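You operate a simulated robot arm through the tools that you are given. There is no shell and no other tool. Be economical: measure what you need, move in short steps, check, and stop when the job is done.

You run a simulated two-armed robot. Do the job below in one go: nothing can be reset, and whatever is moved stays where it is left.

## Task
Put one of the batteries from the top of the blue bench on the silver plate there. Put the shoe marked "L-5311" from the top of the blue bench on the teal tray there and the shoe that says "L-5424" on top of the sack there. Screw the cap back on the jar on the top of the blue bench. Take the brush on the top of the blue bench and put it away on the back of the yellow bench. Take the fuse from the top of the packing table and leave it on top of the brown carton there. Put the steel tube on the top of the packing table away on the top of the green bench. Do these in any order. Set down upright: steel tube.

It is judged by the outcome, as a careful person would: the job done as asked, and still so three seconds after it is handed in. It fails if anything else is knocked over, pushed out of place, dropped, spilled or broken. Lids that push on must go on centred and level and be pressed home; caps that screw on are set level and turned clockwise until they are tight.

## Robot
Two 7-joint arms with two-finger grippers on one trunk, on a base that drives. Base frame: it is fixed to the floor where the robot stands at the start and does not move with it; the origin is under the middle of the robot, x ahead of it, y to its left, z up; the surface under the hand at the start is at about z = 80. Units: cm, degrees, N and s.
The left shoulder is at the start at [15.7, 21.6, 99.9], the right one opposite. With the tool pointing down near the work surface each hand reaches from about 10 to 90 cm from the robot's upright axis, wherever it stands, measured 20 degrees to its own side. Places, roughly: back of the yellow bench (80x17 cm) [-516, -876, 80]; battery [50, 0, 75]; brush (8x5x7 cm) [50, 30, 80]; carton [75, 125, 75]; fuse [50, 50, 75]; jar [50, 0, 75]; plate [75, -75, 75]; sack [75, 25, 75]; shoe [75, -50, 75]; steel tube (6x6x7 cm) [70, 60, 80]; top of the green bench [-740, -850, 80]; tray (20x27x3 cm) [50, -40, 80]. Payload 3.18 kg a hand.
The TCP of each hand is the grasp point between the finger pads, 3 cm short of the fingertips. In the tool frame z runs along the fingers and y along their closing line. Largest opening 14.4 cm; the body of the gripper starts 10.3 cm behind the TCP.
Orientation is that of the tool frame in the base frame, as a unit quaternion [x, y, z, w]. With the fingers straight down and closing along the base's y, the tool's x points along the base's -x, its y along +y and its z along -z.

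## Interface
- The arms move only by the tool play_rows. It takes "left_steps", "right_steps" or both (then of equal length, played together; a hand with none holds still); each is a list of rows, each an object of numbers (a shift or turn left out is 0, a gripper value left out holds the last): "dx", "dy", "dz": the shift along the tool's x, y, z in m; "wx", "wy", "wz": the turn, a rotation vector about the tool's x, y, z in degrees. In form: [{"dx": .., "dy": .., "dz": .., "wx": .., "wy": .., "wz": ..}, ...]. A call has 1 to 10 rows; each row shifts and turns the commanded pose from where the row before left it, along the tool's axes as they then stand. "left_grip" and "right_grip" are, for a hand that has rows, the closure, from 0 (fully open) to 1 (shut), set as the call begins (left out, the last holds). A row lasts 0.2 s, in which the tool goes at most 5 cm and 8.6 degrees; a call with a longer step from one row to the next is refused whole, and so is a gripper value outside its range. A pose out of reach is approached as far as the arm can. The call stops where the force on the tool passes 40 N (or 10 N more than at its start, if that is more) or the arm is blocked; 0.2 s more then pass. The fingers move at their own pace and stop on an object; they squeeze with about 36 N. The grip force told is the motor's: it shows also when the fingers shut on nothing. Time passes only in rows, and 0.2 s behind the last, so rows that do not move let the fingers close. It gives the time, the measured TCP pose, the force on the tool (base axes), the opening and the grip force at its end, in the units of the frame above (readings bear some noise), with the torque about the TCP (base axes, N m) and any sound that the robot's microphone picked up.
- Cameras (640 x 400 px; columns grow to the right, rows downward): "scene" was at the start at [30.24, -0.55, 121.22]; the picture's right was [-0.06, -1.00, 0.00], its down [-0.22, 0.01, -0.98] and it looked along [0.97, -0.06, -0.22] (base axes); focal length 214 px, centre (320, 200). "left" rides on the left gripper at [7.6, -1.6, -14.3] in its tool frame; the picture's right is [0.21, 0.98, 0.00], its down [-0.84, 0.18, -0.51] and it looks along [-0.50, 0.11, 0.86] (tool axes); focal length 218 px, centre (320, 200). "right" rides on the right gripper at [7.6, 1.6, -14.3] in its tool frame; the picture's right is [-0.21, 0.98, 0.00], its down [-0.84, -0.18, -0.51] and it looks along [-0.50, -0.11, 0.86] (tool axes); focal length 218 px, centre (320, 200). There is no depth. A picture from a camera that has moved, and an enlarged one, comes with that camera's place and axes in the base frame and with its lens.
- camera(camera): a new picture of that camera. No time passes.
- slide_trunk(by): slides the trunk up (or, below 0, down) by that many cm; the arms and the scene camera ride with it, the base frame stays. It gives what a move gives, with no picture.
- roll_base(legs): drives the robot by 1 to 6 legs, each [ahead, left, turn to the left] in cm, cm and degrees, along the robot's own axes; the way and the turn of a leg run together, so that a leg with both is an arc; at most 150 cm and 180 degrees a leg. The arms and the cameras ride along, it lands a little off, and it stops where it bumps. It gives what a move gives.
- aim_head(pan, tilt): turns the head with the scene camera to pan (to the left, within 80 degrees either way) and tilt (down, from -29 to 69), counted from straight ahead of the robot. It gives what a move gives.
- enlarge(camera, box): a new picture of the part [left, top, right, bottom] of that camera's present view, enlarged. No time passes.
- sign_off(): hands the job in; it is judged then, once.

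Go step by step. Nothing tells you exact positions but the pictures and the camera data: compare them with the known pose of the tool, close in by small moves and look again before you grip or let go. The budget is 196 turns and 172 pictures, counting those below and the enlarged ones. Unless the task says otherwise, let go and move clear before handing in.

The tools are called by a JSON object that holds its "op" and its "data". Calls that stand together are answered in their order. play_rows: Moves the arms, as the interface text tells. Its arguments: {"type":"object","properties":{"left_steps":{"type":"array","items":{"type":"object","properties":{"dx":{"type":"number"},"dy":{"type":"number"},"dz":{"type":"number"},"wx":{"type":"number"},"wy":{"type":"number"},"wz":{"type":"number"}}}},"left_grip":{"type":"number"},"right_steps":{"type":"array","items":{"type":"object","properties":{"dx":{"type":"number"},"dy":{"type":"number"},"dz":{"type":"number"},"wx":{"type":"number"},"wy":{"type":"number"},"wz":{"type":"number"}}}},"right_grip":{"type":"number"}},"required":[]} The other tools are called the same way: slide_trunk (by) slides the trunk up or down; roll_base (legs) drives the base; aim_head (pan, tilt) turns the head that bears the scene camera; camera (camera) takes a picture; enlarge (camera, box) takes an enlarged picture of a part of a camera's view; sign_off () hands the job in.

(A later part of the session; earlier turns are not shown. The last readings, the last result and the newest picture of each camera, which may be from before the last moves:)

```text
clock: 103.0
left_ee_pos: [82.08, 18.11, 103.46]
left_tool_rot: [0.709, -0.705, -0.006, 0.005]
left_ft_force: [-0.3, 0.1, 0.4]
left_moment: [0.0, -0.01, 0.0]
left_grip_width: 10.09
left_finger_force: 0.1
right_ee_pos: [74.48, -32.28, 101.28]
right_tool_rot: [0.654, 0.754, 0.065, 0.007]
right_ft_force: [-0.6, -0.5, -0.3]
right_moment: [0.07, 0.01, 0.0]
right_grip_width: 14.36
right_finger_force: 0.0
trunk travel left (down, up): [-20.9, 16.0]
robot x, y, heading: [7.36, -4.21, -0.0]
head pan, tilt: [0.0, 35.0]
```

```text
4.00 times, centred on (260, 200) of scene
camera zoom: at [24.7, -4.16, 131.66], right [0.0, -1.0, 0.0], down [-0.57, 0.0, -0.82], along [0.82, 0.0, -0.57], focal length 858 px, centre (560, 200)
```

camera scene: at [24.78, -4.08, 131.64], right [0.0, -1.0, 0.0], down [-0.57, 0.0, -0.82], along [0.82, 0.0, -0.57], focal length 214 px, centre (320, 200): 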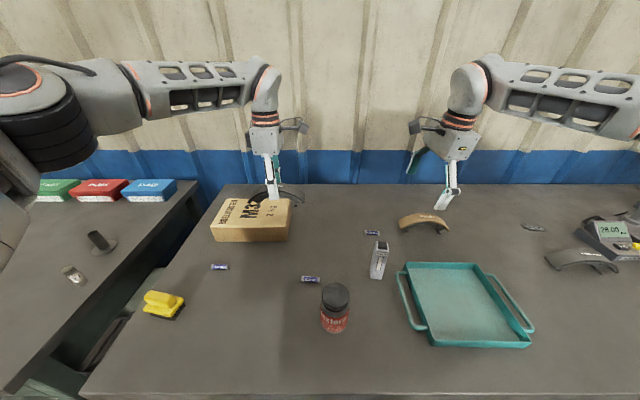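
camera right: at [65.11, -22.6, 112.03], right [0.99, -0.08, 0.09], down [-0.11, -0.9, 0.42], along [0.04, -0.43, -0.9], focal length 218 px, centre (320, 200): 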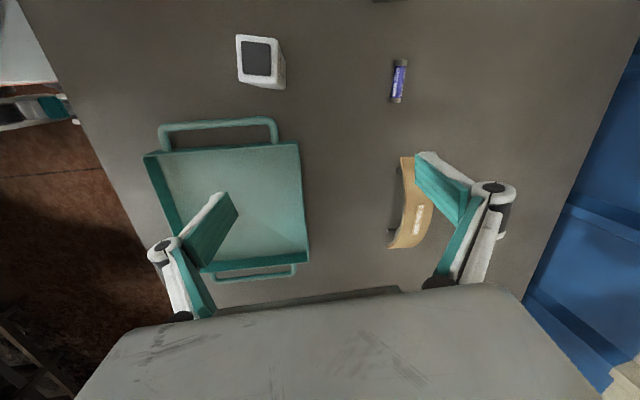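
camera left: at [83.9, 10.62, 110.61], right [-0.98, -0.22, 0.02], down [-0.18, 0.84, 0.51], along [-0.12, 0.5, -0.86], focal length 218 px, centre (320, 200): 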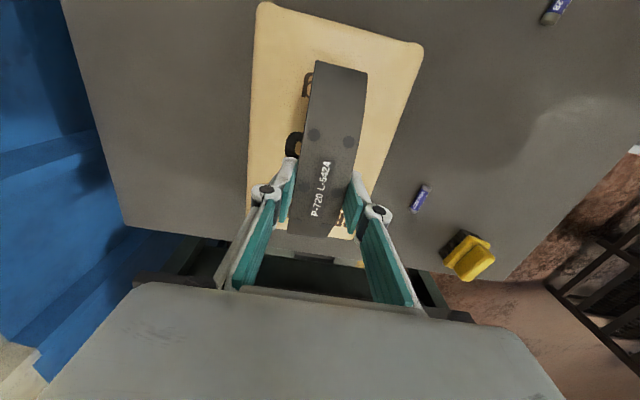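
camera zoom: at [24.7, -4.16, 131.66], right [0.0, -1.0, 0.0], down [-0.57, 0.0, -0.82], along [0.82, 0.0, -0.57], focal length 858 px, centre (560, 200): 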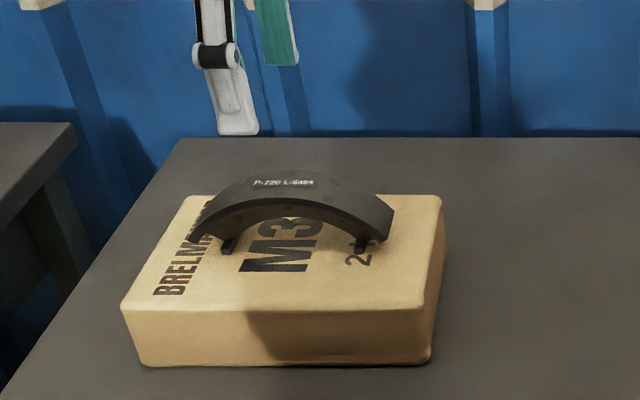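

L-5424 is on the sack. Retract left hand, drive 12 cm right, straighten the right hand for the tan shoe.

{"op": "play_rows", "data": {"left_steps": [{"dy": 0.04}, {"dy": 0.04}, {"dy": 0.04}, {"dy": 0.04}, {"dy": 0.04}], "right_steps": [{"wx": 3, "wy": -2.2}, {"wx": 3, "wy": -2.2}, {"wz": 7}, {"wz": 7}, {}]}}

{"op": "roll_base", "data": {"legs": [[0, -12, 0]]}}

{"op": "camera", "data": {"camera": "right"}}

{"op": "camera", "data": {"camera": "scene"}}

```text
clock: 104.2
left_ee_pos: [62.19, 18.0, 103.83]
left_tool_rot: [0.71, -0.704, -0.005, 0.005]
left_ft_force: [-0.5, 0.4, 0.1]
left_moment: [0.0, -0.05, -0.02]
left_grip_width: 10.11
left_finger_force: 0.1
right_ee_pos: [74.43, -32.22, 101.27]
right_tool_rot: [0.743, 0.669, 0.0, 0.0]
right_ft_force: [-0.3, -0.3, -0.7]
right_moment: [-0.01, -0.03, 0.03]
right_grip_width: 14.37
right_finger_force: 0.1
trunk travel left (down, up): [-20.9, 16.0]
robot x, y, heading: [7.44, -4.2, 0.2]
head pan, tilt: [0.0, 35.0]
```

```text
clock: 106.0
left_ee_pos: [62.46, 5.63, 103.69]
left_tool_rot: [0.71, -0.705, -0.006, 0.005]
left_ft_force: [0.3, -0.2, 0.2]
left_moment: [0.01, -0.01, 0.01]
left_grip_width: 10.07
left_finger_force: 0.1
right_ee_pos: [74.44, -44.72, 101.29]
right_tool_rot: [0.743, 0.669, 0.001, 0.0]
right_ft_force: [0.6, 0.8, -0.2]
right_moment: [0.02, 0.01, -0.03]
right_grip_width: 14.39
right_finger_force: 0.0
trunk travel left (down, up): [-20.9, 16.0]
robot x, y, heading: [7.18, -16.21, -0.0]
head pan, tilt: [0.0, 35.0]
```

```text
85 pictures are left
camera right: at [76.91, -37.31, 115.55], right [0.95, -0.31, 0.0], down [-0.27, -0.82, 0.51], along [-0.16, -0.48, -0.86], focal length 218 px, centre (320, 200)
```

right: 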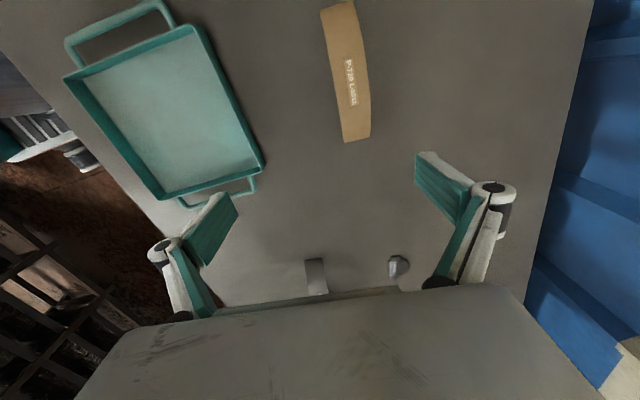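

```text
84 pictures are left
camera scene: at [24.74, -16.49, 131.65], right [0.0, -1.0, 0.0], down [-0.57, 0.0, -0.82], along [0.82, 0.0, -0.57], focal length 214 px, centre (320, 200)
```

scene: 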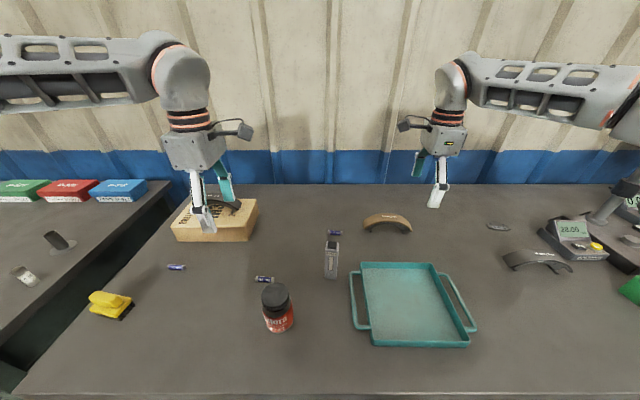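

Shoe L-5311 at [80.2,-39.2]. Move above it and lower.

{"op": "play_rows", "data": {"right_steps": [{"dx": 0.03, "dy": 0.026}, {"dx": 0.03, "dy": 0.026}, {"dz": 0.03}, {"dz": 0.03}, {"dz": 0.03}, {"dz": 0.02}]}}

{"op": "camera", "data": {"camera": "right"}}

{"op": "enlarge", "data": {"camera": "scene", "box": [320, 180, 448, 260]}}

```text
clock: 107.4
left_ee_pos: [62.36, 5.57, 103.73]
left_tool_rot: [0.71, -0.704, -0.006, 0.005]
left_ft_force: [0.5, -0.4, 0.8]
left_moment: [-0.02, 0.0, 0.01]
left_grip_width: 10.08
left_finger_force: 0.0
right_ee_pos: [80.29, -39.04, 90.05]
right_tool_rot: [0.743, 0.669, 0.001, -0.001]
right_ft_force: [0.4, -0.7, 0.3]
right_moment: [-0.02, 0.0, -0.01]
right_grip_width: 14.38
right_finger_force: 0.0
trunk travel left (down, up): [-20.9, 16.0]
robot x, y, heading: [7.59, -16.25, 0.3]
head pan, tilt: [0.0, 35.0]
```

```text
83 pictures are left
camera right: at [82.75, -31.73, 104.4], right [0.95, -0.31, 0.0], down [-0.27, -0.82, 0.51], along [-0.16, -0.48, -0.86], focal length 218 px, centre (320, 200)
```

right: 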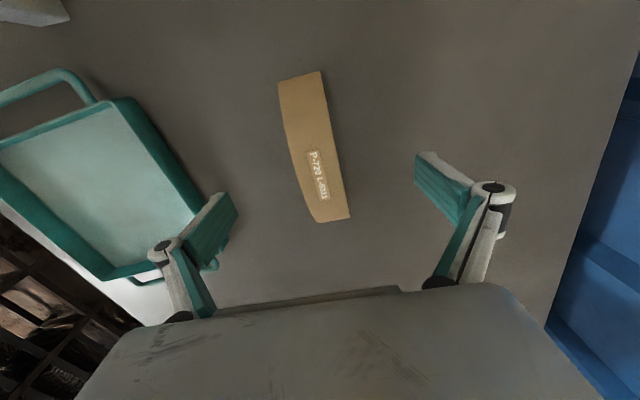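

```text
5.00 times, centred on (384, 220) of scene
camera zoom: at [24.77, -16.44, 131.65], right [0.0, -1.0, 0.0], down [-0.57, 0.0, -0.82], along [0.82, 0.0, -0.57], focal length 1072 px, centre (0, 100)
```

zoom: 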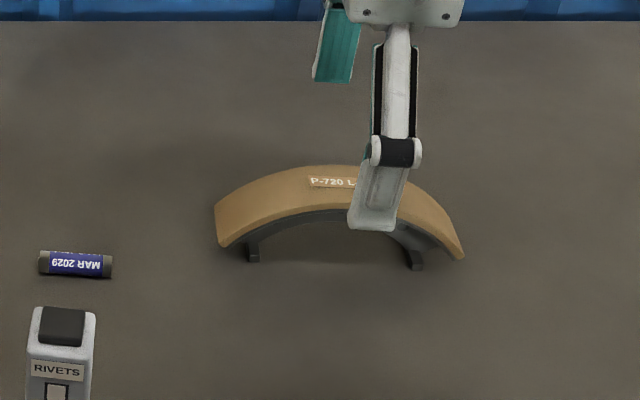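

Aligned. Descend and grip.

{"op": "play_rows", "data": {"right_steps": [{"dz": 0.012}, {"dz": 0.012}, {"dz": 0.012}]}}

{"op": "play_rows", "data": {"right_steps": [{}, {}, {}, {}], "right_grip": 1}}

{"op": "play_rows", "data": {"right_steps": [{"dz": -0.03}, {"dz": -0.04}, {"dz": -0.04}]}}

{"op": "camera", "data": {"camera": "scene"}}

```text
clock: 108.2
left_ee_pos: [62.44, 5.69, 103.73]
left_tool_rot: [0.71, -0.704, -0.006, 0.005]
left_ft_force: [0.2, 0.5, -0.2]
left_moment: [0.0, 0.02, -0.01]
left_grip_width: 10.09
left_finger_force: 0.0
right_ee_pos: [80.21, -39.25, 86.71]
right_tool_rot: [0.743, 0.669, 0.001, 0.0]
right_ft_force: [0.7, 0.4, 0.4]
right_moment: [-0.01, 0.01, -0.01]
right_grip_width: 14.38
right_finger_force: 0.1
trunk travel left (down, up): [-20.9, 16.0]
robot x, y, heading: [7.1, -16.48, 0.3]
head pan, tilt: [0.0, 35.0]
```

```text
clock: 109.2
left_ee_pos: [62.41, 5.53, 103.76]
left_tool_rot: [0.71, -0.705, -0.006, 0.005]
left_ft_force: [-0.7, -0.1, -0.5]
left_moment: [-0.01, 0.01, -0.02]
left_grip_width: 10.12
left_finger_force: 0.1
right_ee_pos: [80.1, -39.22, 86.76]
right_tool_rot: [0.743, 0.67, 0.001, 0.0]
right_ft_force: [-1.5, -0.5, 0.5]
right_moment: [0.21, 0.04, 0.09]
right_grip_width: 3.92
right_finger_force: 36.0
trunk travel left (down, up): [-20.9, 16.0]
robot x, y, heading: [7.32, -16.77, -0.0]
head pan, tilt: [0.0, 35.0]
```

```text
clock: 110.0
left_ee_pos: [62.32, 5.68, 103.69]
left_tool_rot: [0.71, -0.705, -0.006, 0.004]
left_ft_force: [0.3, 0.5, -0.2]
left_moment: [-0.01, -0.04, 0.0]
left_grip_width: 10.08
left_finger_force: 0.2
right_ee_pos: [80.28, -38.94, 98.1]
right_tool_rot: [0.743, 0.67, 0.0, 0.001]
right_ft_force: [-0.5, 0.5, -3.5]
right_moment: [-0.01, -0.03, 0.03]
right_grip_width: 3.92
right_finger_force: 36.2
trunk travel left (down, up): [-20.9, 16.0]
robot x, y, heading: [7.11, -16.46, -0.1]
head pan, tilt: [0.0, 35.0]
```

```text
81 pictures are left
camera scene: at [24.67, -16.41, 131.67], right [0.0, -1.0, 0.0], down [-0.57, 0.0, -0.82], along [0.82, 0.0, -0.57], focal length 214 px, centre (320, 200)
```

scene: 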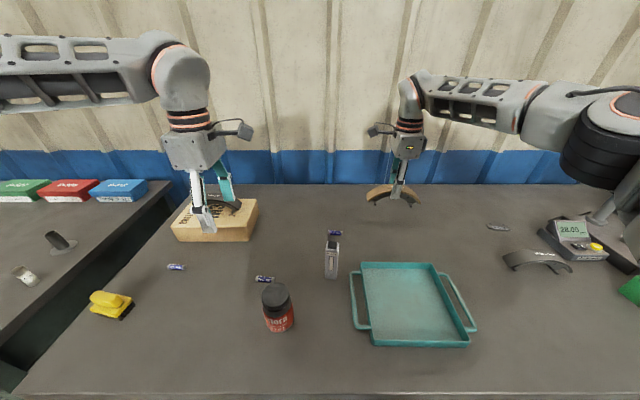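

Shoe lifted. Carry it over the tray (centre ≈[54.6,-38]) and turn it diagonally for margin.

{"op": "play_rows", "data": {"right_steps": [{"dx": -0.003, "dy": -0.0427}, {"dx": -0.003, "dy": -0.0427}, {"dx": -0.003, "dy": -0.0427}, {"dx": -0.003, "dy": -0.0427}, {"dx": -0.003, "dy": -0.0427}, {"dx": -0.002, "dy": -0.0427}]}}

{"op": "play_rows", "data": {"right_steps": [{"wz": -8.5}, {"wz": -8.5}, {"wz": -8.5}, {"wz": -8.5}, {"wz": -8.5}, {"wz": -8.5}]}}

{"op": "camera", "data": {"camera": "right"}}

{"op": "enlarge", "data": {"camera": "scene", "box": [320, 220, 512, 340]}}

```text
clock: 111.4
left_ee_pos: [62.3, 5.67, 103.73]
left_tool_rot: [0.71, -0.704, -0.007, 0.005]
left_ft_force: [-0.4, -0.5, -0.5]
left_moment: [0.02, -0.01, -0.02]
left_grip_width: 10.09
left_finger_force: 0.0
right_ee_pos: [54.55, -38.25, 97.96]
right_tool_rot: [0.743, 0.669, 0.003, 0.001]
right_ft_force: [-0.6, 0.1, -3.7]
right_moment: [0.04, 0.01, 0.02]
right_grip_width: 3.9
right_finger_force: 35.9
trunk travel left (down, up): [-20.9, 16.0]
robot x, y, heading: [7.11, -16.1, -0.2]
head pan, tilt: [0.0, 35.0]
```

```text
clock: 112.8
left_ee_pos: [62.42, 5.56, 103.68]
left_tool_rot: [0.709, -0.705, -0.006, 0.005]
left_ft_force: [0.1, 0.6, 0.4]
left_moment: [-0.02, 0.03, 0.0]
left_grip_width: 10.09
left_finger_force: 0.1
right_ee_pos: [54.69, -38.23, 97.67]
right_tool_rot: [0.381, 0.925, 0.0, 0.0]
right_ft_force: [0.1, -0.4, -4.9]
right_moment: [0.0, -0.02, 0.02]
right_grip_width: 3.91
right_finger_force: 35.8
trunk travel left (down, up): [-20.9, 16.0]
robot x, y, heading: [7.28, -16.5, 0.1]
head pan, tilt: [0.0, 35.0]
```

```text
80 pictures are left
camera right: at [50.4, -31.74, 111.91], right [0.84, 0.55, 0.0], down [0.47, -0.72, 0.51], along [0.28, -0.42, -0.86], focal length 218 px, centre (320, 200)
```

right: 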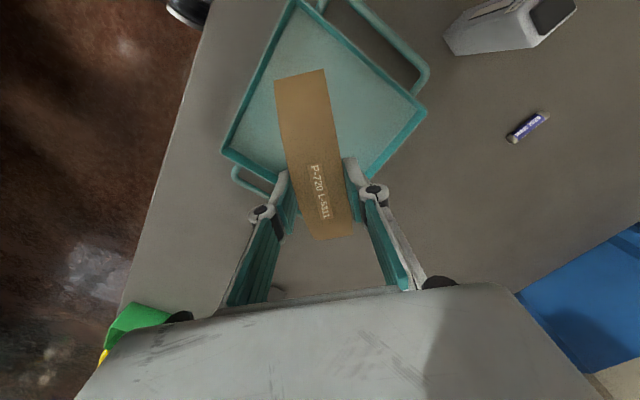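

```text
3.33 times, centred on (416, 280) of scene
camera zoom: at [24.77, -16.46, 131.65], right [0.0, -1.0, 0.0], down [-0.57, 0.0, -0.82], along [0.82, 0.0, -0.57], focal length 715 px, centre (0, -67)
```

zoom: 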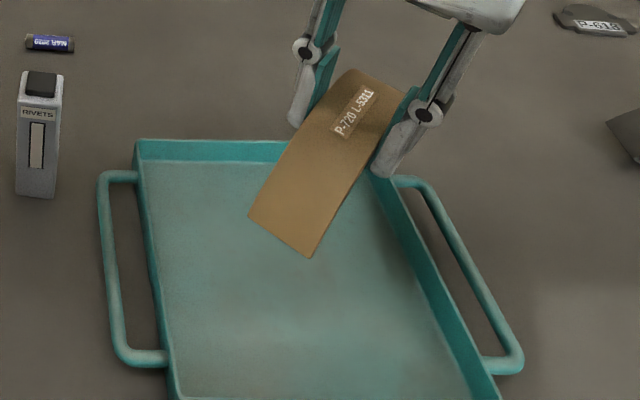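

Tray centre ≈[54.2,-37.4]. Adjust and lower.

{"op": "play_rows", "data": {"right_steps": [{"dx": 0.007, "dy": 0.001}, {"dz": 0.03}, {"dz": 0.03}, {"dz": 0.025}]}}

{"op": "enlarge", "data": {"camera": "scene", "box": [320, 240, 512, 360]}}

```text
clock: 113.8
left_ee_pos: [62.39, 5.6, 103.61]
left_tool_rot: [0.71, -0.704, -0.006, 0.005]
left_ft_force: [0.1, 0.1, -0.1]
left_moment: [-0.02, 0.01, -0.02]
left_grip_width: 10.09
left_finger_force: 0.2
right_ee_pos: [53.98, -37.53, 89.1]
right_tool_rot: [0.381, 0.924, 0.0, 0.001]
right_ft_force: [-0.4, -0.2, -4.3]
right_moment: [0.02, -0.01, -0.01]
right_grip_width: 3.92
right_finger_force: 35.7
trunk travel left (down, up): [-20.9, 16.0]
robot x, y, heading: [6.94, -16.48, 0.1]
head pan, tilt: [0.0, 35.0]
```

```text
3.33 times, centred on (416, 300) of scene
camera zoom: at [24.82, -16.48, 131.63], right [0.0, -1.0, 0.0], down [-0.57, 0.0, -0.82], along [0.82, 0.0, -0.57], focal length 715 px, centre (0, -133)
```

zoom: 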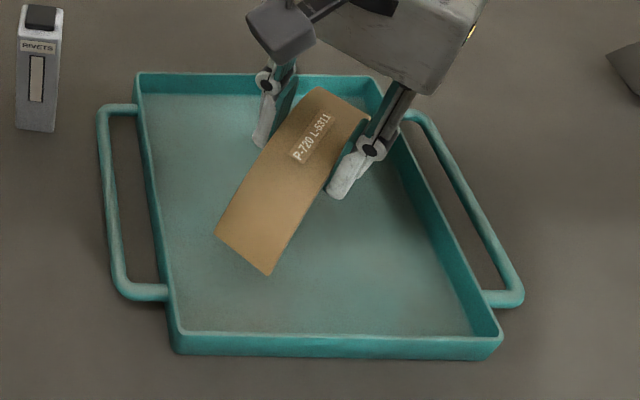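

{"op": "play_rows", "data": {"right_steps": [{"dz": 0.01}, {"dz": 0.005}, {"dz": 0.003}]}}

```text
clock: 114.6
left_ee_pos: [62.31, 5.56, 103.72]
left_tool_rot: [0.71, -0.704, -0.006, 0.005]
left_ft_force: [0.2, -0.2, 0.2]
left_moment: [-0.01, 0.02, 0.01]
left_grip_width: 10.07
left_finger_force: 0.1
right_ee_pos: [54.06, -37.63, 87.31]
right_tool_rot: [0.382, 0.924, 0.0, 0.001]
right_ft_force: [-0.6, -0.2, -4.3]
right_moment: [0.01, 0.04, -0.01]
right_grip_width: 3.93
right_finger_force: 36.2
trunk travel left (down, up): [-20.9, 16.0]
robot x, y, heading: [6.95, -16.58, -0.0]
head pan, tilt: [0.0, 35.0]
```

{"op": "play_rows", "data": {"right_steps": [{"dz": 0.002}, {"dz": 0.002}]}}

```text
clock: 115.2
left_ee_pos: [62.3, 5.62, 103.81]
left_tool_rot: [0.709, -0.705, -0.006, 0.005]
left_ft_force: [0.2, 0.1, -0.7]
left_moment: [0.0, -0.02, 0.05]
left_grip_width: 10.07
left_finger_force: 0.0
right_ee_pos: [54.03, -37.76, 87.17]
right_tool_rot: [0.383, 0.924, 0.003, 0.001]
right_ft_force: [-2.1, -5.4, 14.7]
right_moment: [0.43, 0.8, 0.24]
right_grip_width: 3.9
right_finger_force: 36.3
trunk travel left (down, up): [-20.9, 16.0]
robot x, y, heading: [7.1, -16.64, -0.1]
head pan, tilt: [0.0, 35.0]
```

Contact made (14.7 N). Release, lift, and check.

{"op": "play_rows", "data": {"right_steps": [{"dz": -0.001}, {}, {}, {"dz": -0.03}, {"dz": -0.04}, {"dz": -0.04}], "right_grip": 0.45}}

{"op": "enlarge", "data": {"camera": "scene", "box": [320, 240, 512, 360]}}

```text
clock: 116.6
left_ee_pos: [62.29, 5.7, 103.74]
left_tool_rot: [0.71, -0.705, -0.006, 0.005]
left_ft_force: [-0.5, -0.1, -0.2]
left_moment: [0.01, 0.02, 0.02]
left_grip_width: 10.08
left_finger_force: 0.0
right_ee_pos: [54.12, -37.86, 98.08]
right_tool_rot: [0.382, 0.924, 0.001, 0.001]
right_ft_force: [-0.2, -0.8, -0.3]
right_moment: [-0.03, -0.02, 0.0]
right_grip_width: 7.91
right_finger_force: 0.1
trunk travel left (down, up): [-20.9, 16.0]
robot x, y, heading: [7.18, -16.38, 0.1]
head pan, tilt: [0.0, 35.0]
```

```text
3.33 times, centred on (416, 300) of scene
camera zoom: at [24.67, -16.43, 131.67], right [0.0, -1.0, 0.0], down [-0.57, 0.0, -0.82], along [0.82, 0.0, -0.57], focal length 715 px, centre (0, -133)
```

zoom: 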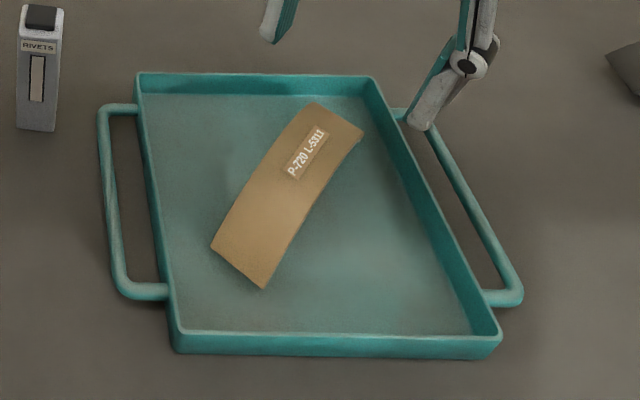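

L-5311 is on the tray. Now find the silver plate: look right with the raised head.

{"op": "aim_head", "data": {"pan": -60, "tilt": 25}}

{"op": "camera", "data": {"camera": "scene"}}

{"op": "enlarge", "data": {"camera": "scene", "box": [200, 150, 440, 300]}}

```text
clock: 117.9
left_ee_pos: [62.32, 5.69, 103.68]
left_tool_rot: [0.709, -0.705, -0.006, 0.005]
left_ft_force: [0.5, -0.4, -0.2]
left_moment: [-0.01, -0.01, 0.0]
left_grip_width: 10.08
left_finger_force: 0.0
right_ee_pos: [54.15, -37.96, 97.91]
right_tool_rot: [0.382, 0.924, 0.001, 0.0]
right_ft_force: [-0.3, -0.4, 0.2]
right_moment: [0.0, 0.02, -0.04]
right_grip_width: 7.91
right_finger_force: 0.1
trunk travel left (down, up): [-20.9, 16.0]
robot x, y, heading: [7.43, -16.31, 0.1]
head pan, tilt: [-60.0, 25.0]
```

```text
76 pictures are left
camera scene: at [20.54, -24.42, 133.23], right [-0.87, -0.5, 0.0], down [-0.21, 0.37, -0.91], along [0.45, -0.78, -0.42], focal length 214 px, centre (320, 200)
```

scene: 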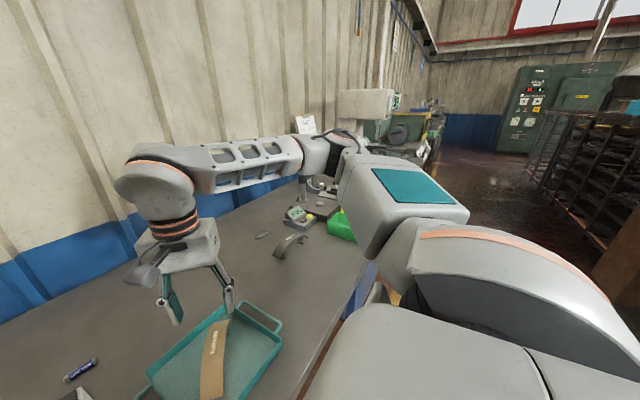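

```text
2.67 times, centred on (320, 225) of scene
camera zoom: at [20.54, -24.42, 133.23], right [-0.87, -0.5, 0.0], down [-0.21, 0.37, -0.91], along [0.45, -0.78, -0.42], focal length 572 px, centre (320, 133)
```

zoom: 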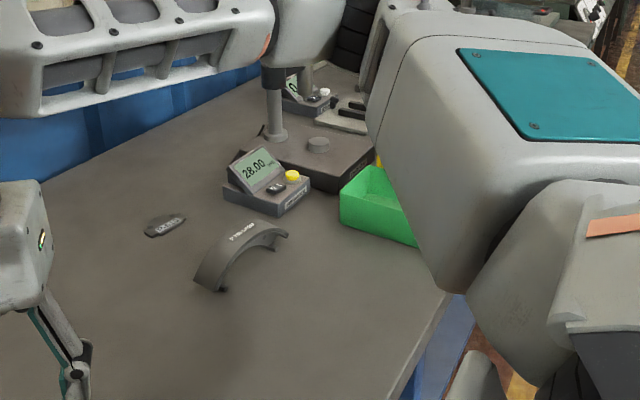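

The piece in the [75,-75] cell is the flat P-618 plate at about [81,-78.4]; that matches the listed plate position. Now the battery MAR 2029 at ≈[78.8,-21.3]: drive 8 cm left and bring the right hand over it.

{"op": "roll_base", "data": {"legs": [[0, 8, 0]]}}

{"op": "play_rows", "data": {"right_steps": [{"dx": -0.019, "dy": 0.0393, "dz": -0.005}, {"dx": -0.019, "dy": 0.0393, "dz": -0.005}, {"dx": -0.019, "dy": 0.0393, "dz": -0.005}, {"dx": -0.019, "dy": 0.0393, "dz": -0.005}, {"dx": -0.019, "dy": 0.0393}, {"dx": -0.019, "dy": 0.0393}]}}

{"op": "play_rows", "data": {"right_steps": [{"wz": 8.5}, {"wz": 8.5}, {"wz": 8.5}, {"wz": 8.5}, {"wz": 8.5}]}}

{"op": "camera", "data": {"camera": "right"}}

```text
clock: 119.2
left_ee_pos: [62.44, 13.24, 103.63]
left_tool_rot: [0.709, -0.705, -0.006, 0.005]
left_ft_force: [0.3, 0.0, -0.2]
left_moment: [-0.01, 0.0, 0.01]
left_grip_width: 10.06
left_finger_force: 0.0
right_ee_pos: [54.24, -30.26, 98.06]
right_tool_rot: [0.383, 0.924, 0.0, 0.0]
right_ft_force: [-0.5, 0.5, -0.2]
right_moment: [-0.04, 0.0, 0.0]
right_grip_width: 7.91
right_finger_force: 0.1
trunk travel left (down, up): [-20.9, 16.0]
robot x, y, heading: [7.42, -8.72, 0.3]
head pan, tilt: [-60.0, 25.0]
```

```text
clock: 120.6
left_ee_pos: [62.45, 13.43, 103.67]
left_tool_rot: [0.709, -0.705, -0.006, 0.007]
left_ft_force: [-0.3, 0.5, -0.3]
left_moment: [-0.03, 0.03, 0.01]
left_grip_width: 10.08
left_finger_force: 0.1
right_ee_pos: [78.88, -21.46, 100.04]
right_tool_rot: [0.383, 0.924, 0.0, 0.0]
right_ft_force: [-0.3, 0.0, 0.0]
right_moment: [-0.01, 0.03, -0.01]
right_grip_width: 7.93
right_finger_force: 0.1
trunk travel left (down, up): [-20.9, 16.0]
robot x, y, heading: [7.38, -8.86, -0.5]
head pan, tilt: [-60.0, 25.0]
```

```text
clock: 121.8
left_ee_pos: [62.42, 13.32, 103.77]
left_tool_rot: [0.709, -0.706, -0.006, 0.005]
left_ft_force: [-0.1, 0.0, 0.4]
left_moment: [0.01, -0.03, 0.0]
left_grip_width: 10.05
left_finger_force: 0.0
right_ee_pos: [78.94, -21.66, 100.05]
right_tool_rot: [0.693, 0.721, 0.001, 0.001]
right_ft_force: [0.9, -0.4, -0.6]
right_moment: [-0.01, 0.01, 0.01]
right_grip_width: 7.94
right_finger_force: 0.0
trunk travel left (down, up): [-20.9, 16.0]
robot x, y, heading: [7.04, -8.28, 0.0]
head pan, tilt: [-60.0, 25.0]
```

```text
74 pictures are left
camera right: at [80.34, -14.07, 114.39], right [0.99, -0.17, 0.0], down [-0.15, -0.85, 0.51], along [-0.09, -0.5, -0.86], focal length 218 px, centre (320, 200)
```

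right: 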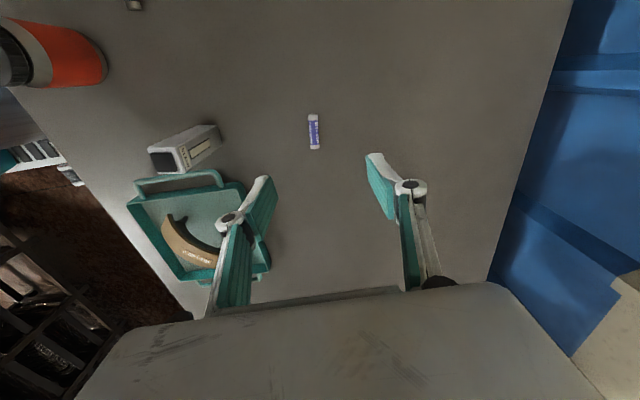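

Battery at ≈[78.1,-21.6], rotated ~11°. Adjust yaw, narrow the opening, descend.

{"op": "play_rows", "data": {"right_steps": [{"wz": 7}, {"wz": 6.5}, {"dy": -0.007, "dz": 0.02}, {"dz": 0.04}, {"dz": 0.04}, {"dz": 0.02}], "right_grip": 0.55}}

{"op": "camera", "data": {"camera": "right"}}

```text
clock: 123.2
left_ee_pos: [62.33, 13.22, 103.65]
left_tool_rot: [0.709, -0.705, -0.006, 0.005]
left_ft_force: [1.6, 0.6, -0.3]
left_moment: [0.02, 0.04, -0.02]
left_grip_width: 10.1
left_finger_force: 0.0
right_ee_pos: [78.17, -21.52, 88.02]
right_tool_rot: [0.772, 0.635, 0.001, 0.001]
right_ft_force: [0.1, 0.8, 0.2]
right_moment: [-0.02, 0.04, 0.03]
right_grip_width: 6.48
right_finger_force: 0.1
trunk travel left (down, up): [-20.9, 16.0]
robot x, y, heading: [7.5, -8.99, 0.0]
head pan, tilt: [-60.0, 25.0]
```

```text
73 pictures are left
camera right: at [81.39, -14.37, 102.34], right [0.92, -0.39, 0.0], down [-0.34, -0.79, 0.51], along [-0.2, -0.47, -0.86], focal length 218 px, centre (320, 200)
```

right: 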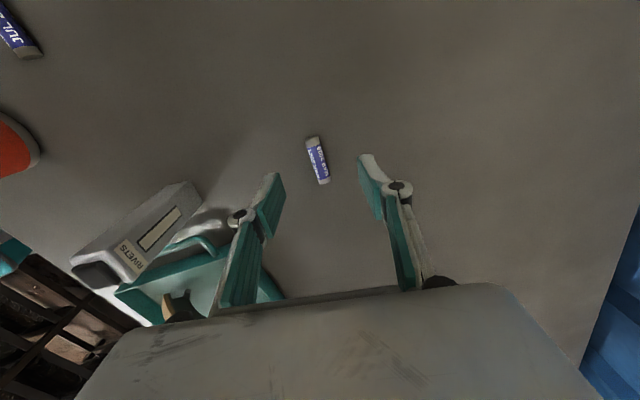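

{"op": "play_rows", "data": {"right_steps": [{"dz": 0.02}, {"dz": 0.015}, {"dz": 0.011}]}}

{"op": "play_rows", "data": {"right_steps": [{}, {}, {}], "right_grip": 1}}

{"op": "play_rows", "data": {"right_steps": [{"dz": -0.02}, {"dz": -0.04}, {"dz": -0.04}, {"dz": -0.04}, {"dz": -0.03}]}}

{"op": "camera", "data": {"camera": "right"}}

```text
clock: 124.0
left_ee_pos: [62.3, 13.35, 103.7]
left_tool_rot: [0.709, -0.705, -0.007, 0.005]
left_ft_force: [-0.2, 0.4, -0.1]
left_moment: [-0.03, 0.01, 0.0]
left_grip_width: 10.08
left_finger_force: 0.1
right_ee_pos: [78.31, -21.53, 83.47]
right_tool_rot: [0.773, 0.635, 0.001, 0.001]
right_ft_force: [0.2, -0.1, -0.1]
right_moment: [0.0, 0.03, -0.01]
right_grip_width: 6.47
right_finger_force: 0.1
trunk travel left (down, up): [-20.9, 16.0]
robot x, y, heading: [7.07, -8.77, -0.3]
head pan, tilt: [-60.0, 25.0]
```

```text
clock: 124.8
left_ee_pos: [62.39, 13.19, 103.67]
left_tool_rot: [0.71, -0.704, -0.006, 0.005]
left_ft_force: [-0.1, 0.0, 0.5]
left_moment: [-0.01, 0.0, -0.01]
left_grip_width: 10.05
left_finger_force: 0.0
right_ee_pos: [78.44, -21.58, 83.68]
right_tool_rot: [0.772, 0.636, 0.001, 0.0]
right_ft_force: [0.5, 0.5, 1.6]
right_moment: [-0.01, -0.01, -0.03]
right_grip_width: 1.21
right_finger_force: 35.9
trunk travel left (down, up): [-20.9, 16.0]
robot x, y, heading: [7.07, -8.57, 0.1]
head pan, tilt: [-60.0, 25.0]
```

```text
clock: 126.0
left_ee_pos: [62.41, 13.32, 103.81]
left_tool_rot: [0.709, -0.705, -0.006, 0.005]
left_ft_force: [-0.4, 0.1, -0.2]
left_moment: [0.02, -0.02, 0.02]
left_grip_width: 10.1
left_finger_force: 0.1
right_ee_pos: [78.34, -21.56, 100.6]
right_tool_rot: [0.772, 0.635, 0.001, 0.0]
right_ft_force: [-0.7, 0.4, -0.3]
right_moment: [0.0, 0.0, 0.02]
right_grip_width: 1.2
right_finger_force: 35.7
trunk travel left (down, up): [-20.9, 16.0]
robot x, y, heading: [7.05, -8.65, -0.0]
head pan, tilt: [-60.0, 25.0]
```

```text
72 pictures are left
camera right: at [81.42, -14.45, 114.89], right [0.92, -0.39, 0.0], down [-0.34, -0.79, 0.51], along [-0.2, -0.47, -0.86], focal length 218 px, centre (320, 200)
```

right: 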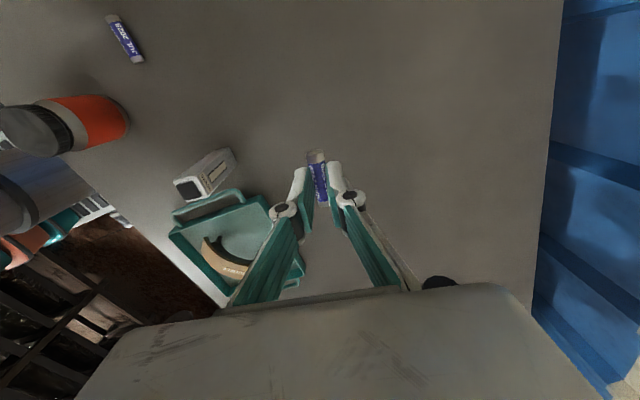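

Battery in hand. Drive 46 cm right toward the plate.

{"op": "roll_base", "data": {"legs": [[0, -46, 0]]}}

{"op": "aim_head", "data": {"pan": -25, "tilt": 30}}

{"op": "camera", "data": {"camera": "scene"}}

{"op": "camera", "data": {"camera": "right"}}

```text
clock: 130.7
left_ee_pos: [62.29, -33.35, 103.78]
left_tool_rot: [0.711, -0.704, -0.006, 0.005]
left_ft_force: [-0.2, -1.0, 0.3]
left_moment: [0.03, -0.02, -0.02]
left_grip_width: 10.08
left_finger_force: 0.2
right_ee_pos: [78.4, -68.29, 100.63]
right_tool_rot: [0.77, 0.638, 0.001, -0.001]
right_ft_force: [0.7, -0.8, 0.3]
right_moment: [0.03, -0.01, 0.0]
right_grip_width: 0.01
right_finger_force: 29.9
trunk travel left (down, up): [-20.9, 16.0]
robot x, y, heading: [7.23, -55.53, 0.1]
head pan, tilt: [-60.0, 25.0]
```

```text
clock: 131.7
left_ee_pos: [62.31, -33.35, 103.73]
left_tool_rot: [0.711, -0.703, -0.006, 0.006]
left_ft_force: [-0.8, -0.5, 0.0]
left_moment: [0.03, 0.0, 0.02]
left_grip_width: 10.07
left_finger_force: 0.0
right_ee_pos: [78.37, -68.19, 100.48]
right_tool_rot: [0.77, 0.638, 0.001, 0.0]
right_ft_force: [0.4, 0.2, 0.1]
right_moment: [0.04, 0.0, 0.01]
right_grip_width: 0.0
right_finger_force: 30.3
trunk travel left (down, up): [-20.9, 16.0]
robot x, y, heading: [7.29, -55.68, 0.2]
head pan, tilt: [-25.0, 30.0]
```

```text
71 pictures are left
camera scene: at [24.19, -59.47, 132.43], right [-0.42, -0.91, 0.0], down [-0.45, 0.21, -0.87], along [0.79, -0.36, -0.5], focal length 214 px, centre (320, 200)
```

scene: 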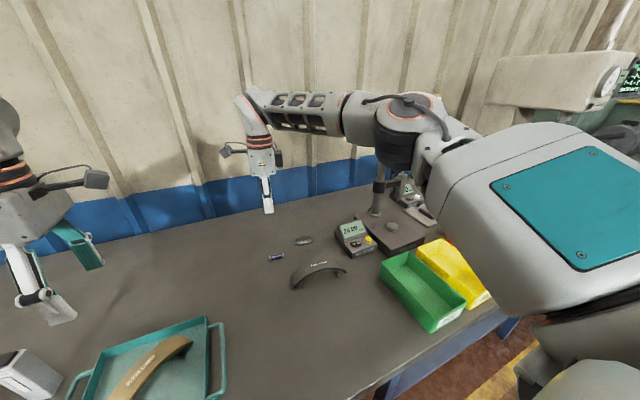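

```text
70 pictures are left
camera right: at [81.52, -61.05, 114.82], right [0.92, -0.39, 0.0], down [-0.33, -0.79, 0.51], along [-0.2, -0.47, -0.86], focal length 218 px, centre (320, 200)
```

right: 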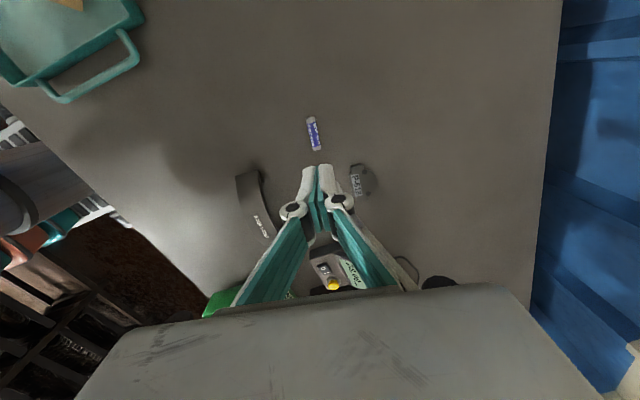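

The battery slipped from the fingertips during the drive and lies at ≈[77.5,-68.4] right beneath the hand. Regrasp it, lower this time; the plate is within reach without driving.

{"op": "play_rows", "data": {"right_steps": [{"dx": -0.0015, "dy": -0.0078}, {"dz": 0.04}, {"dz": 0.04}, {"dz": 0.03}, {"dz": 0.015}], "right_grip": 0.55}}

{"op": "enlarge", "data": {"camera": "right", "box": [224, 100, 416, 220]}}

```text
clock: 132.9
left_ee_pos: [62.26, -33.42, 103.73]
left_tool_rot: [0.711, -0.703, -0.006, 0.005]
left_ft_force: [-0.5, 0.9, -0.6]
left_moment: [-0.02, 0.04, 0.01]
left_grip_width: 10.09
left_finger_force: 0.0
right_ee_pos: [77.82, -68.31, 88.09]
right_tool_rot: [0.77, 0.638, 0.001, 0.0]
right_ft_force: [0.7, -0.2, 0.3]
right_moment: [0.0, -0.04, -0.02]
right_grip_width: 6.51
right_finger_force: 0.1
trunk travel left (down, up): [-20.9, 16.0]
robot x, y, heading: [7.28, -55.77, 0.1]
head pan, tilt: [-25.0, 30.0]
```

```text
3.33 times, centred on (320, 160) of right
camera zoom: at [80.88, -61.17, 102.28], right [0.92, -0.39, 0.0], down [-0.33, -0.79, 0.51], along [-0.2, -0.47, -0.86], focal length 728 px, centre (320, 333)
```

zoom: 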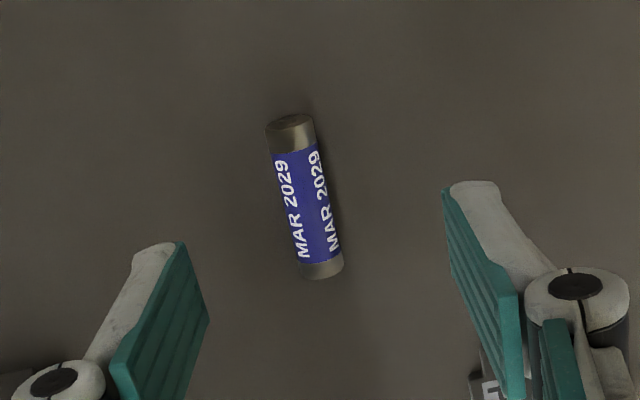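

{"op": "play_rows", "data": {"right_steps": [{"dy": -0.004, "dz": 0.02}, {"dz": 0.015}, {"dz": 0.01}, {"dz": 0.0045}]}}

{"op": "play_rows", "data": {"right_steps": [{}, {}, {}, {"dz": -0.01}, {"dz": -0.02}, {"dz": -0.02}], "right_grip": 1}}

{"op": "enlarge", "data": {"camera": "right", "box": [224, 100, 416, 220]}}

```text
clock: 133.9
left_ee_pos: [62.36, -33.33, 103.71]
left_tool_rot: [0.711, -0.703, -0.006, 0.005]
left_ft_force: [1.0, -0.2, -0.4]
left_moment: [0.0, 0.0, 0.01]
left_grip_width: 10.07
left_finger_force: 0.1
right_ee_pos: [77.3, -68.08, 83.06]
right_tool_rot: [0.77, 0.638, 0.002, 0.0]
right_ft_force: [0.6, -0.6, 0.3]
right_moment: [0.01, 0.05, -0.03]
right_grip_width: 6.47
right_finger_force: 0.0
trunk travel left (down, up): [-20.9, 16.0]
robot x, y, heading: [7.02, -55.59, 0.2]
head pan, tilt: [-25.0, 30.0]
```

```text
clock: 135.3
left_ee_pos: [62.29, -33.28, 103.81]
left_tool_rot: [0.711, -0.703, -0.006, 0.005]
left_ft_force: [0.2, 0.2, -0.3]
left_moment: [0.01, -0.04, -0.03]
left_grip_width: 10.07
left_finger_force: 0.1
right_ee_pos: [77.21, -68.13, 88.3]
right_tool_rot: [0.77, 0.638, 0.001, 0.0]
right_ft_force: [-0.2, -0.7, 0.1]
right_moment: [0.0, 0.0, 0.02]
right_grip_width: 1.23
right_finger_force: 36.0
trunk travel left (down, up): [-20.9, 16.0]
robot x, y, heading: [7.1, -55.21, 0.4]
head pan, tilt: [-25.0, 30.0]
```

```text
3.33 times, centred on (320, 160) of right
camera zoom: at [80.28, -60.99, 102.47], right [0.92, -0.39, 0.0], down [-0.33, -0.8, 0.51], along [-0.2, -0.47, -0.86], focal length 728 px, centre (320, 333)
```

zoom: 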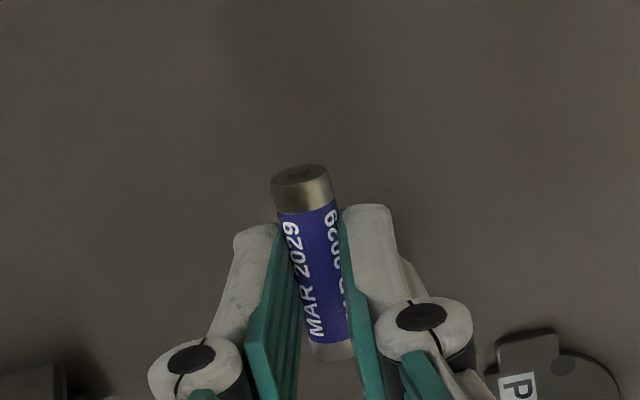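

Battery held. Move above the plate at moderate height and look.

{"op": "play_rows", "data": {"right_steps": [{"dz": -0.02}, {"dx": -0.023, "dy": 0.015}, {"dx": -0.023, "dy": 0.015}, {"dx": -0.023, "dy": 0.015}, {"dx": -0.0215, "dy": 0.014}]}}

{"op": "enlarge", "data": {"camera": "right", "box": [192, 70, 448, 230]}}

{"op": "enlarge", "data": {"camera": "scene", "box": [240, 190, 400, 290]}}

```text
clock: 136.5
left_ee_pos: [62.28, -33.36, 103.8]
left_tool_rot: [0.71, -0.704, -0.006, 0.005]
left_ft_force: [0.3, 0.7, -0.9]
left_moment: [0.0, 0.04, 0.01]
left_grip_width: 10.1
left_finger_force: 0.0
right_ee_pos: [81.37, -78.12, 90.09]
right_tool_rot: [0.77, 0.638, 0.001, 0.0]
right_ft_force: [-0.4, 0.7, -0.3]
right_moment: [-0.01, 0.01, 0.01]
right_grip_width: 1.23
right_finger_force: 36.0
trunk travel left (down, up): [-20.9, 16.0]
robot x, y, heading: [7.11, -55.96, 0.3]
head pan, tilt: [-25.0, 30.0]
```

```text
2.50 times, centred on (320, 150) of right
camera zoom: at [84.46, -71.01, 104.37], right [0.92, -0.39, 0.0], down [-0.33, -0.79, 0.51], along [-0.2, -0.47, -0.86], focal length 546 px, centre (320, 325)
```

zoom: 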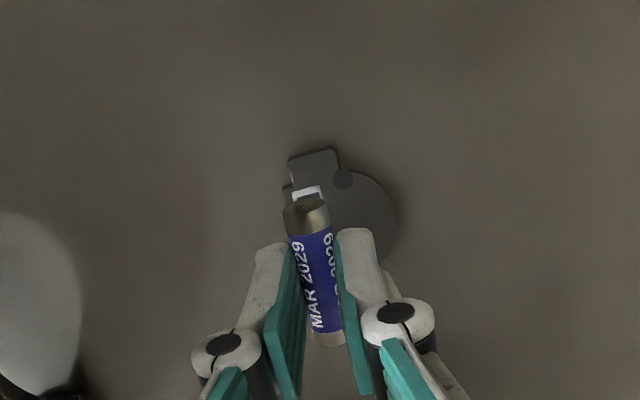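

```text
4.00 times, centred on (320, 240) of scene
camera zoom: at [24.21, -59.48, 132.42], right [-0.42, -0.91, 0.0], down [-0.45, 0.21, -0.87], along [0.79, -0.36, -0.5], focal length 858 px, centre (320, 40)
```

zoom: 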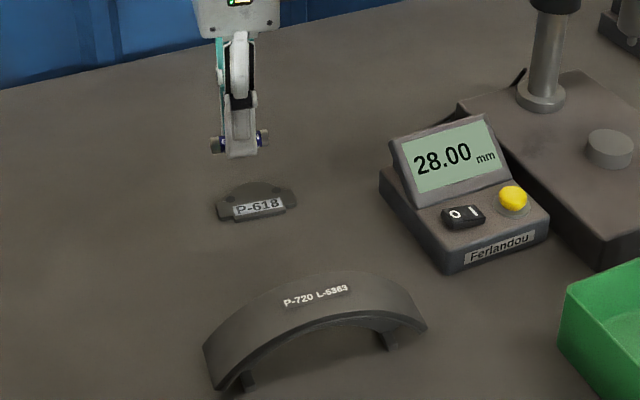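

The flat P-618 plate is right below. Centre the battery over it and lower until light contact.

{"op": "play_rows", "data": {"right_steps": [{"dx": -0.0085, "dy": 0.002, "dz": 0.015}, {"dz": 0.02}, {"dz": 0.012}]}}

{"op": "enlarge", "data": {"camera": "right", "box": [224, 100, 416, 220]}}

{"op": "enlarge", "data": {"camera": "scene", "box": [272, 215, 336, 255]}}

```text
clock: 137.3
left_ee_pos: [62.21, -33.32, 103.69]
left_tool_rot: [0.711, -0.703, -0.006, 0.005]
left_ft_force: [0.1, 0.1, -0.2]
left_moment: [0.01, 0.01, 0.0]
left_grip_width: 10.05
left_finger_force: 0.1
right_ee_pos: [81.4, -78.99, 85.37]
right_tool_rot: [0.77, 0.638, 0.001, 0.0]
right_ft_force: [-1.1, 0.8, 0.3]
right_moment: [0.01, 0.03, -0.01]
right_grip_width: 1.22
right_finger_force: 35.7
trunk travel left (down, up): [-20.9, 16.0]
robot x, y, heading: [7.18, -55.32, 0.3]
head pan, tilt: [-25.0, 30.0]
```

```text
3.33 times, centred on (320, 160) of right
camera zoom: at [84.55, -71.87, 99.61], right [0.92, -0.39, 0.0], down [-0.33, -0.79, 0.51], along [-0.2, -0.47, -0.86], focal length 728 px, centre (320, 333)
```

zoom: 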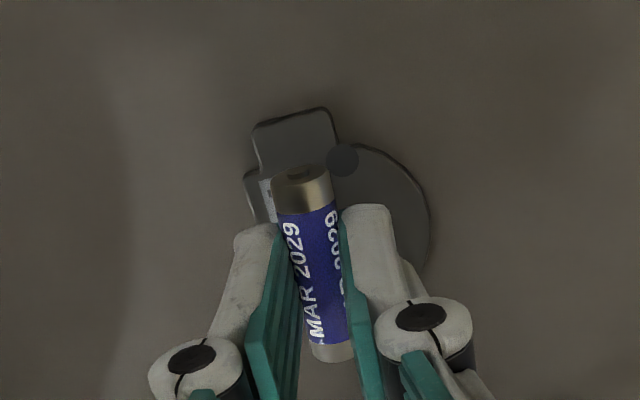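

```text
10.00 times, centred on (304, 235) of scene
camera zoom: at [24.22, -59.48, 132.42], right [-0.42, -0.91, 0.0], down [-0.45, 0.21, -0.87], along [0.79, -0.36, -0.5], focal length 2145 px, centre (480, -150)
```

zoom: 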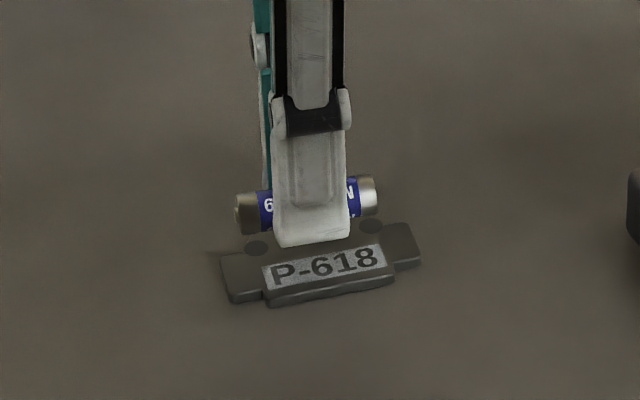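

{"op": "play_rows", "data": {"right_steps": [{"dx": -0.004, "dz": 0.005}, {"dz": 0.003}, {"dz": 0.002}]}}

{"op": "enlarge", "data": {"camera": "scene", "box": [272, 215, 336, 255]}}

```text
clock: 138.1
left_ee_pos: [62.3, -33.4, 103.72]
left_tool_rot: [0.711, -0.703, -0.006, 0.005]
left_ft_force: [-0.2, 0.8, 0.2]
left_moment: [-0.05, 0.01, 0.01]
left_grip_width: 10.08
left_finger_force: 0.0
right_ee_pos: [81.31, -79.35, 84.46]
right_tool_rot: [0.77, 0.639, 0.002, 0.0]
right_ft_force: [-0.3, -0.6, 0.2]
right_moment: [-0.02, -0.03, -0.02]
right_grip_width: 1.21
right_finger_force: 36.2
trunk travel left (down, up): [-20.9, 16.0]
robot x, y, heading: [7.35, -55.45, 0.4]
head pan, tilt: [-25.0, 30.0]
```

```text
10.00 times, centred on (304, 235) of scene
camera zoom: at [24.2, -59.47, 132.43], right [-0.42, -0.91, 0.0], down [-0.45, 0.21, -0.87], along [0.79, -0.36, -0.5], focal length 2145 px, centre (480, -150)
```

zoom: 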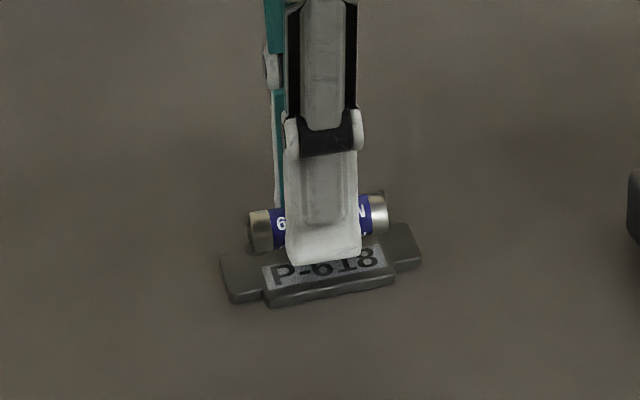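

{"op": "play_rows", "data": {"right_steps": [{"dz": 0.002}, {"dz": 0.002}, {"dz": 0.001}]}}

```text
clock: 138.9
left_ee_pos: [62.27, -33.47, 103.68]
left_tool_rot: [0.711, -0.703, -0.005, 0.005]
left_ft_force: [-0.1, -1.1, 0.3]
left_moment: [-0.01, 0.0, 0.03]
left_grip_width: 10.09
left_finger_force: 0.0
right_ee_pos: [81.48, -79.24, 83.95]
right_tool_rot: [0.77, 0.638, 0.002, 0.0]
right_ft_force: [-0.2, -0.1, -0.7]
right_moment: [-0.01, 0.02, -0.01]
right_grip_width: 1.21
right_finger_force: 36.0
trunk travel left (down, up): [-20.9, 16.0]
robot x, y, heading: [7.13, -55.79, 0.1]
head pan, tilt: [-25.0, 30.0]
```

{"op": "play_rows", "data": {"right_steps": [{"dz": 0.0015}, {"dz": 0.0015}]}}

{"op": "enlarge", "data": {"camera": "scene", "box": [272, 215, 336, 255]}}

```text
clock: 139.5
left_ee_pos: [62.29, -33.34, 103.66]
left_tool_rot: [0.711, -0.703, -0.006, 0.005]
left_ft_force: [-0.7, -0.8, -0.7]
left_moment: [-0.01, -0.02, -0.01]
left_grip_width: 10.07
left_finger_force: 0.1
right_ee_pos: [81.39, -79.3, 83.52]
right_tool_rot: [0.77, 0.638, 0.002, 0.0]
right_ft_force: [0.5, -1.3, -0.3]
right_moment: [0.0, 0.03, 0.0]
right_grip_width: 1.23
right_finger_force: 35.7
trunk travel left (down, up): [-20.9, 16.0]
robot x, y, heading: [7.58, -55.7, 0.4]
head pan, tilt: [-25.0, 30.0]
```

```text
10.00 times, centred on (304, 235) of scene
camera zoom: at [24.19, -59.47, 132.43], right [-0.42, -0.91, 0.0], down [-0.45, 0.21, -0.87], along [0.79, -0.36, -0.5], focal length 2145 px, centre (480, -150)
```

zoom: 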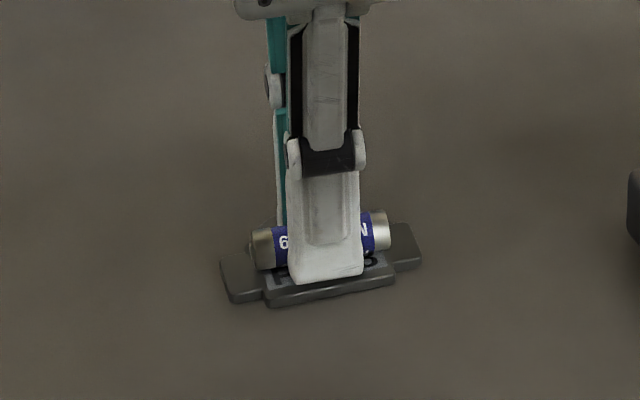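

{"op": "play_rows", "data": {"right_steps": [{"dz": 0.001}, {"dz": 0.001}]}}

```text
clock: 140.1
left_ee_pos: [62.39, -33.38, 103.7]
left_tool_rot: [0.71, -0.704, -0.006, 0.005]
left_ft_force: [-0.7, 0.0, 1.1]
left_moment: [0.03, 0.01, 0.0]
left_grip_width: 10.07
left_finger_force: 0.0
right_ee_pos: [81.32, -79.35, 83.52]
right_tool_rot: [0.77, 0.638, 0.002, 0.001]
right_ft_force: [-0.3, -0.5, 1.5]
right_moment: [0.0, 0.02, 0.03]
right_grip_width: 1.25
right_finger_force: 35.5
trunk travel left (down, up): [-20.9, 16.0]
robot x, y, heading: [7.37, -55.79, 0.1]
head pan, tilt: [-25.0, 30.0]
```

{"op": "play_rows", "data": {"right_steps": [{"dz": 0.001}, {}]}}

```text
clock: 140.7
left_ee_pos: [62.29, -33.37, 103.83]
left_tool_rot: [0.71, -0.704, -0.005, 0.005]
left_ft_force: [0.3, -0.6, 0.7]
left_moment: [-0.02, -0.01, -0.02]
left_grip_width: 10.08
left_finger_force: 0.1
right_ee_pos: [81.43, -79.37, 83.46]
right_tool_rot: [0.771, 0.637, 0.002, 0.001]
right_ft_force: [0.5, -1.6, 6.4]
right_moment: [-0.04, 0.01, -0.08]
right_grip_width: 1.22
right_finger_force: 35.8
trunk travel left (down, up): [-20.9, 16.0]
robot x, y, heading: [6.92, -55.7, 0.1]
head pan, tilt: [-25.0, 30.0]
```

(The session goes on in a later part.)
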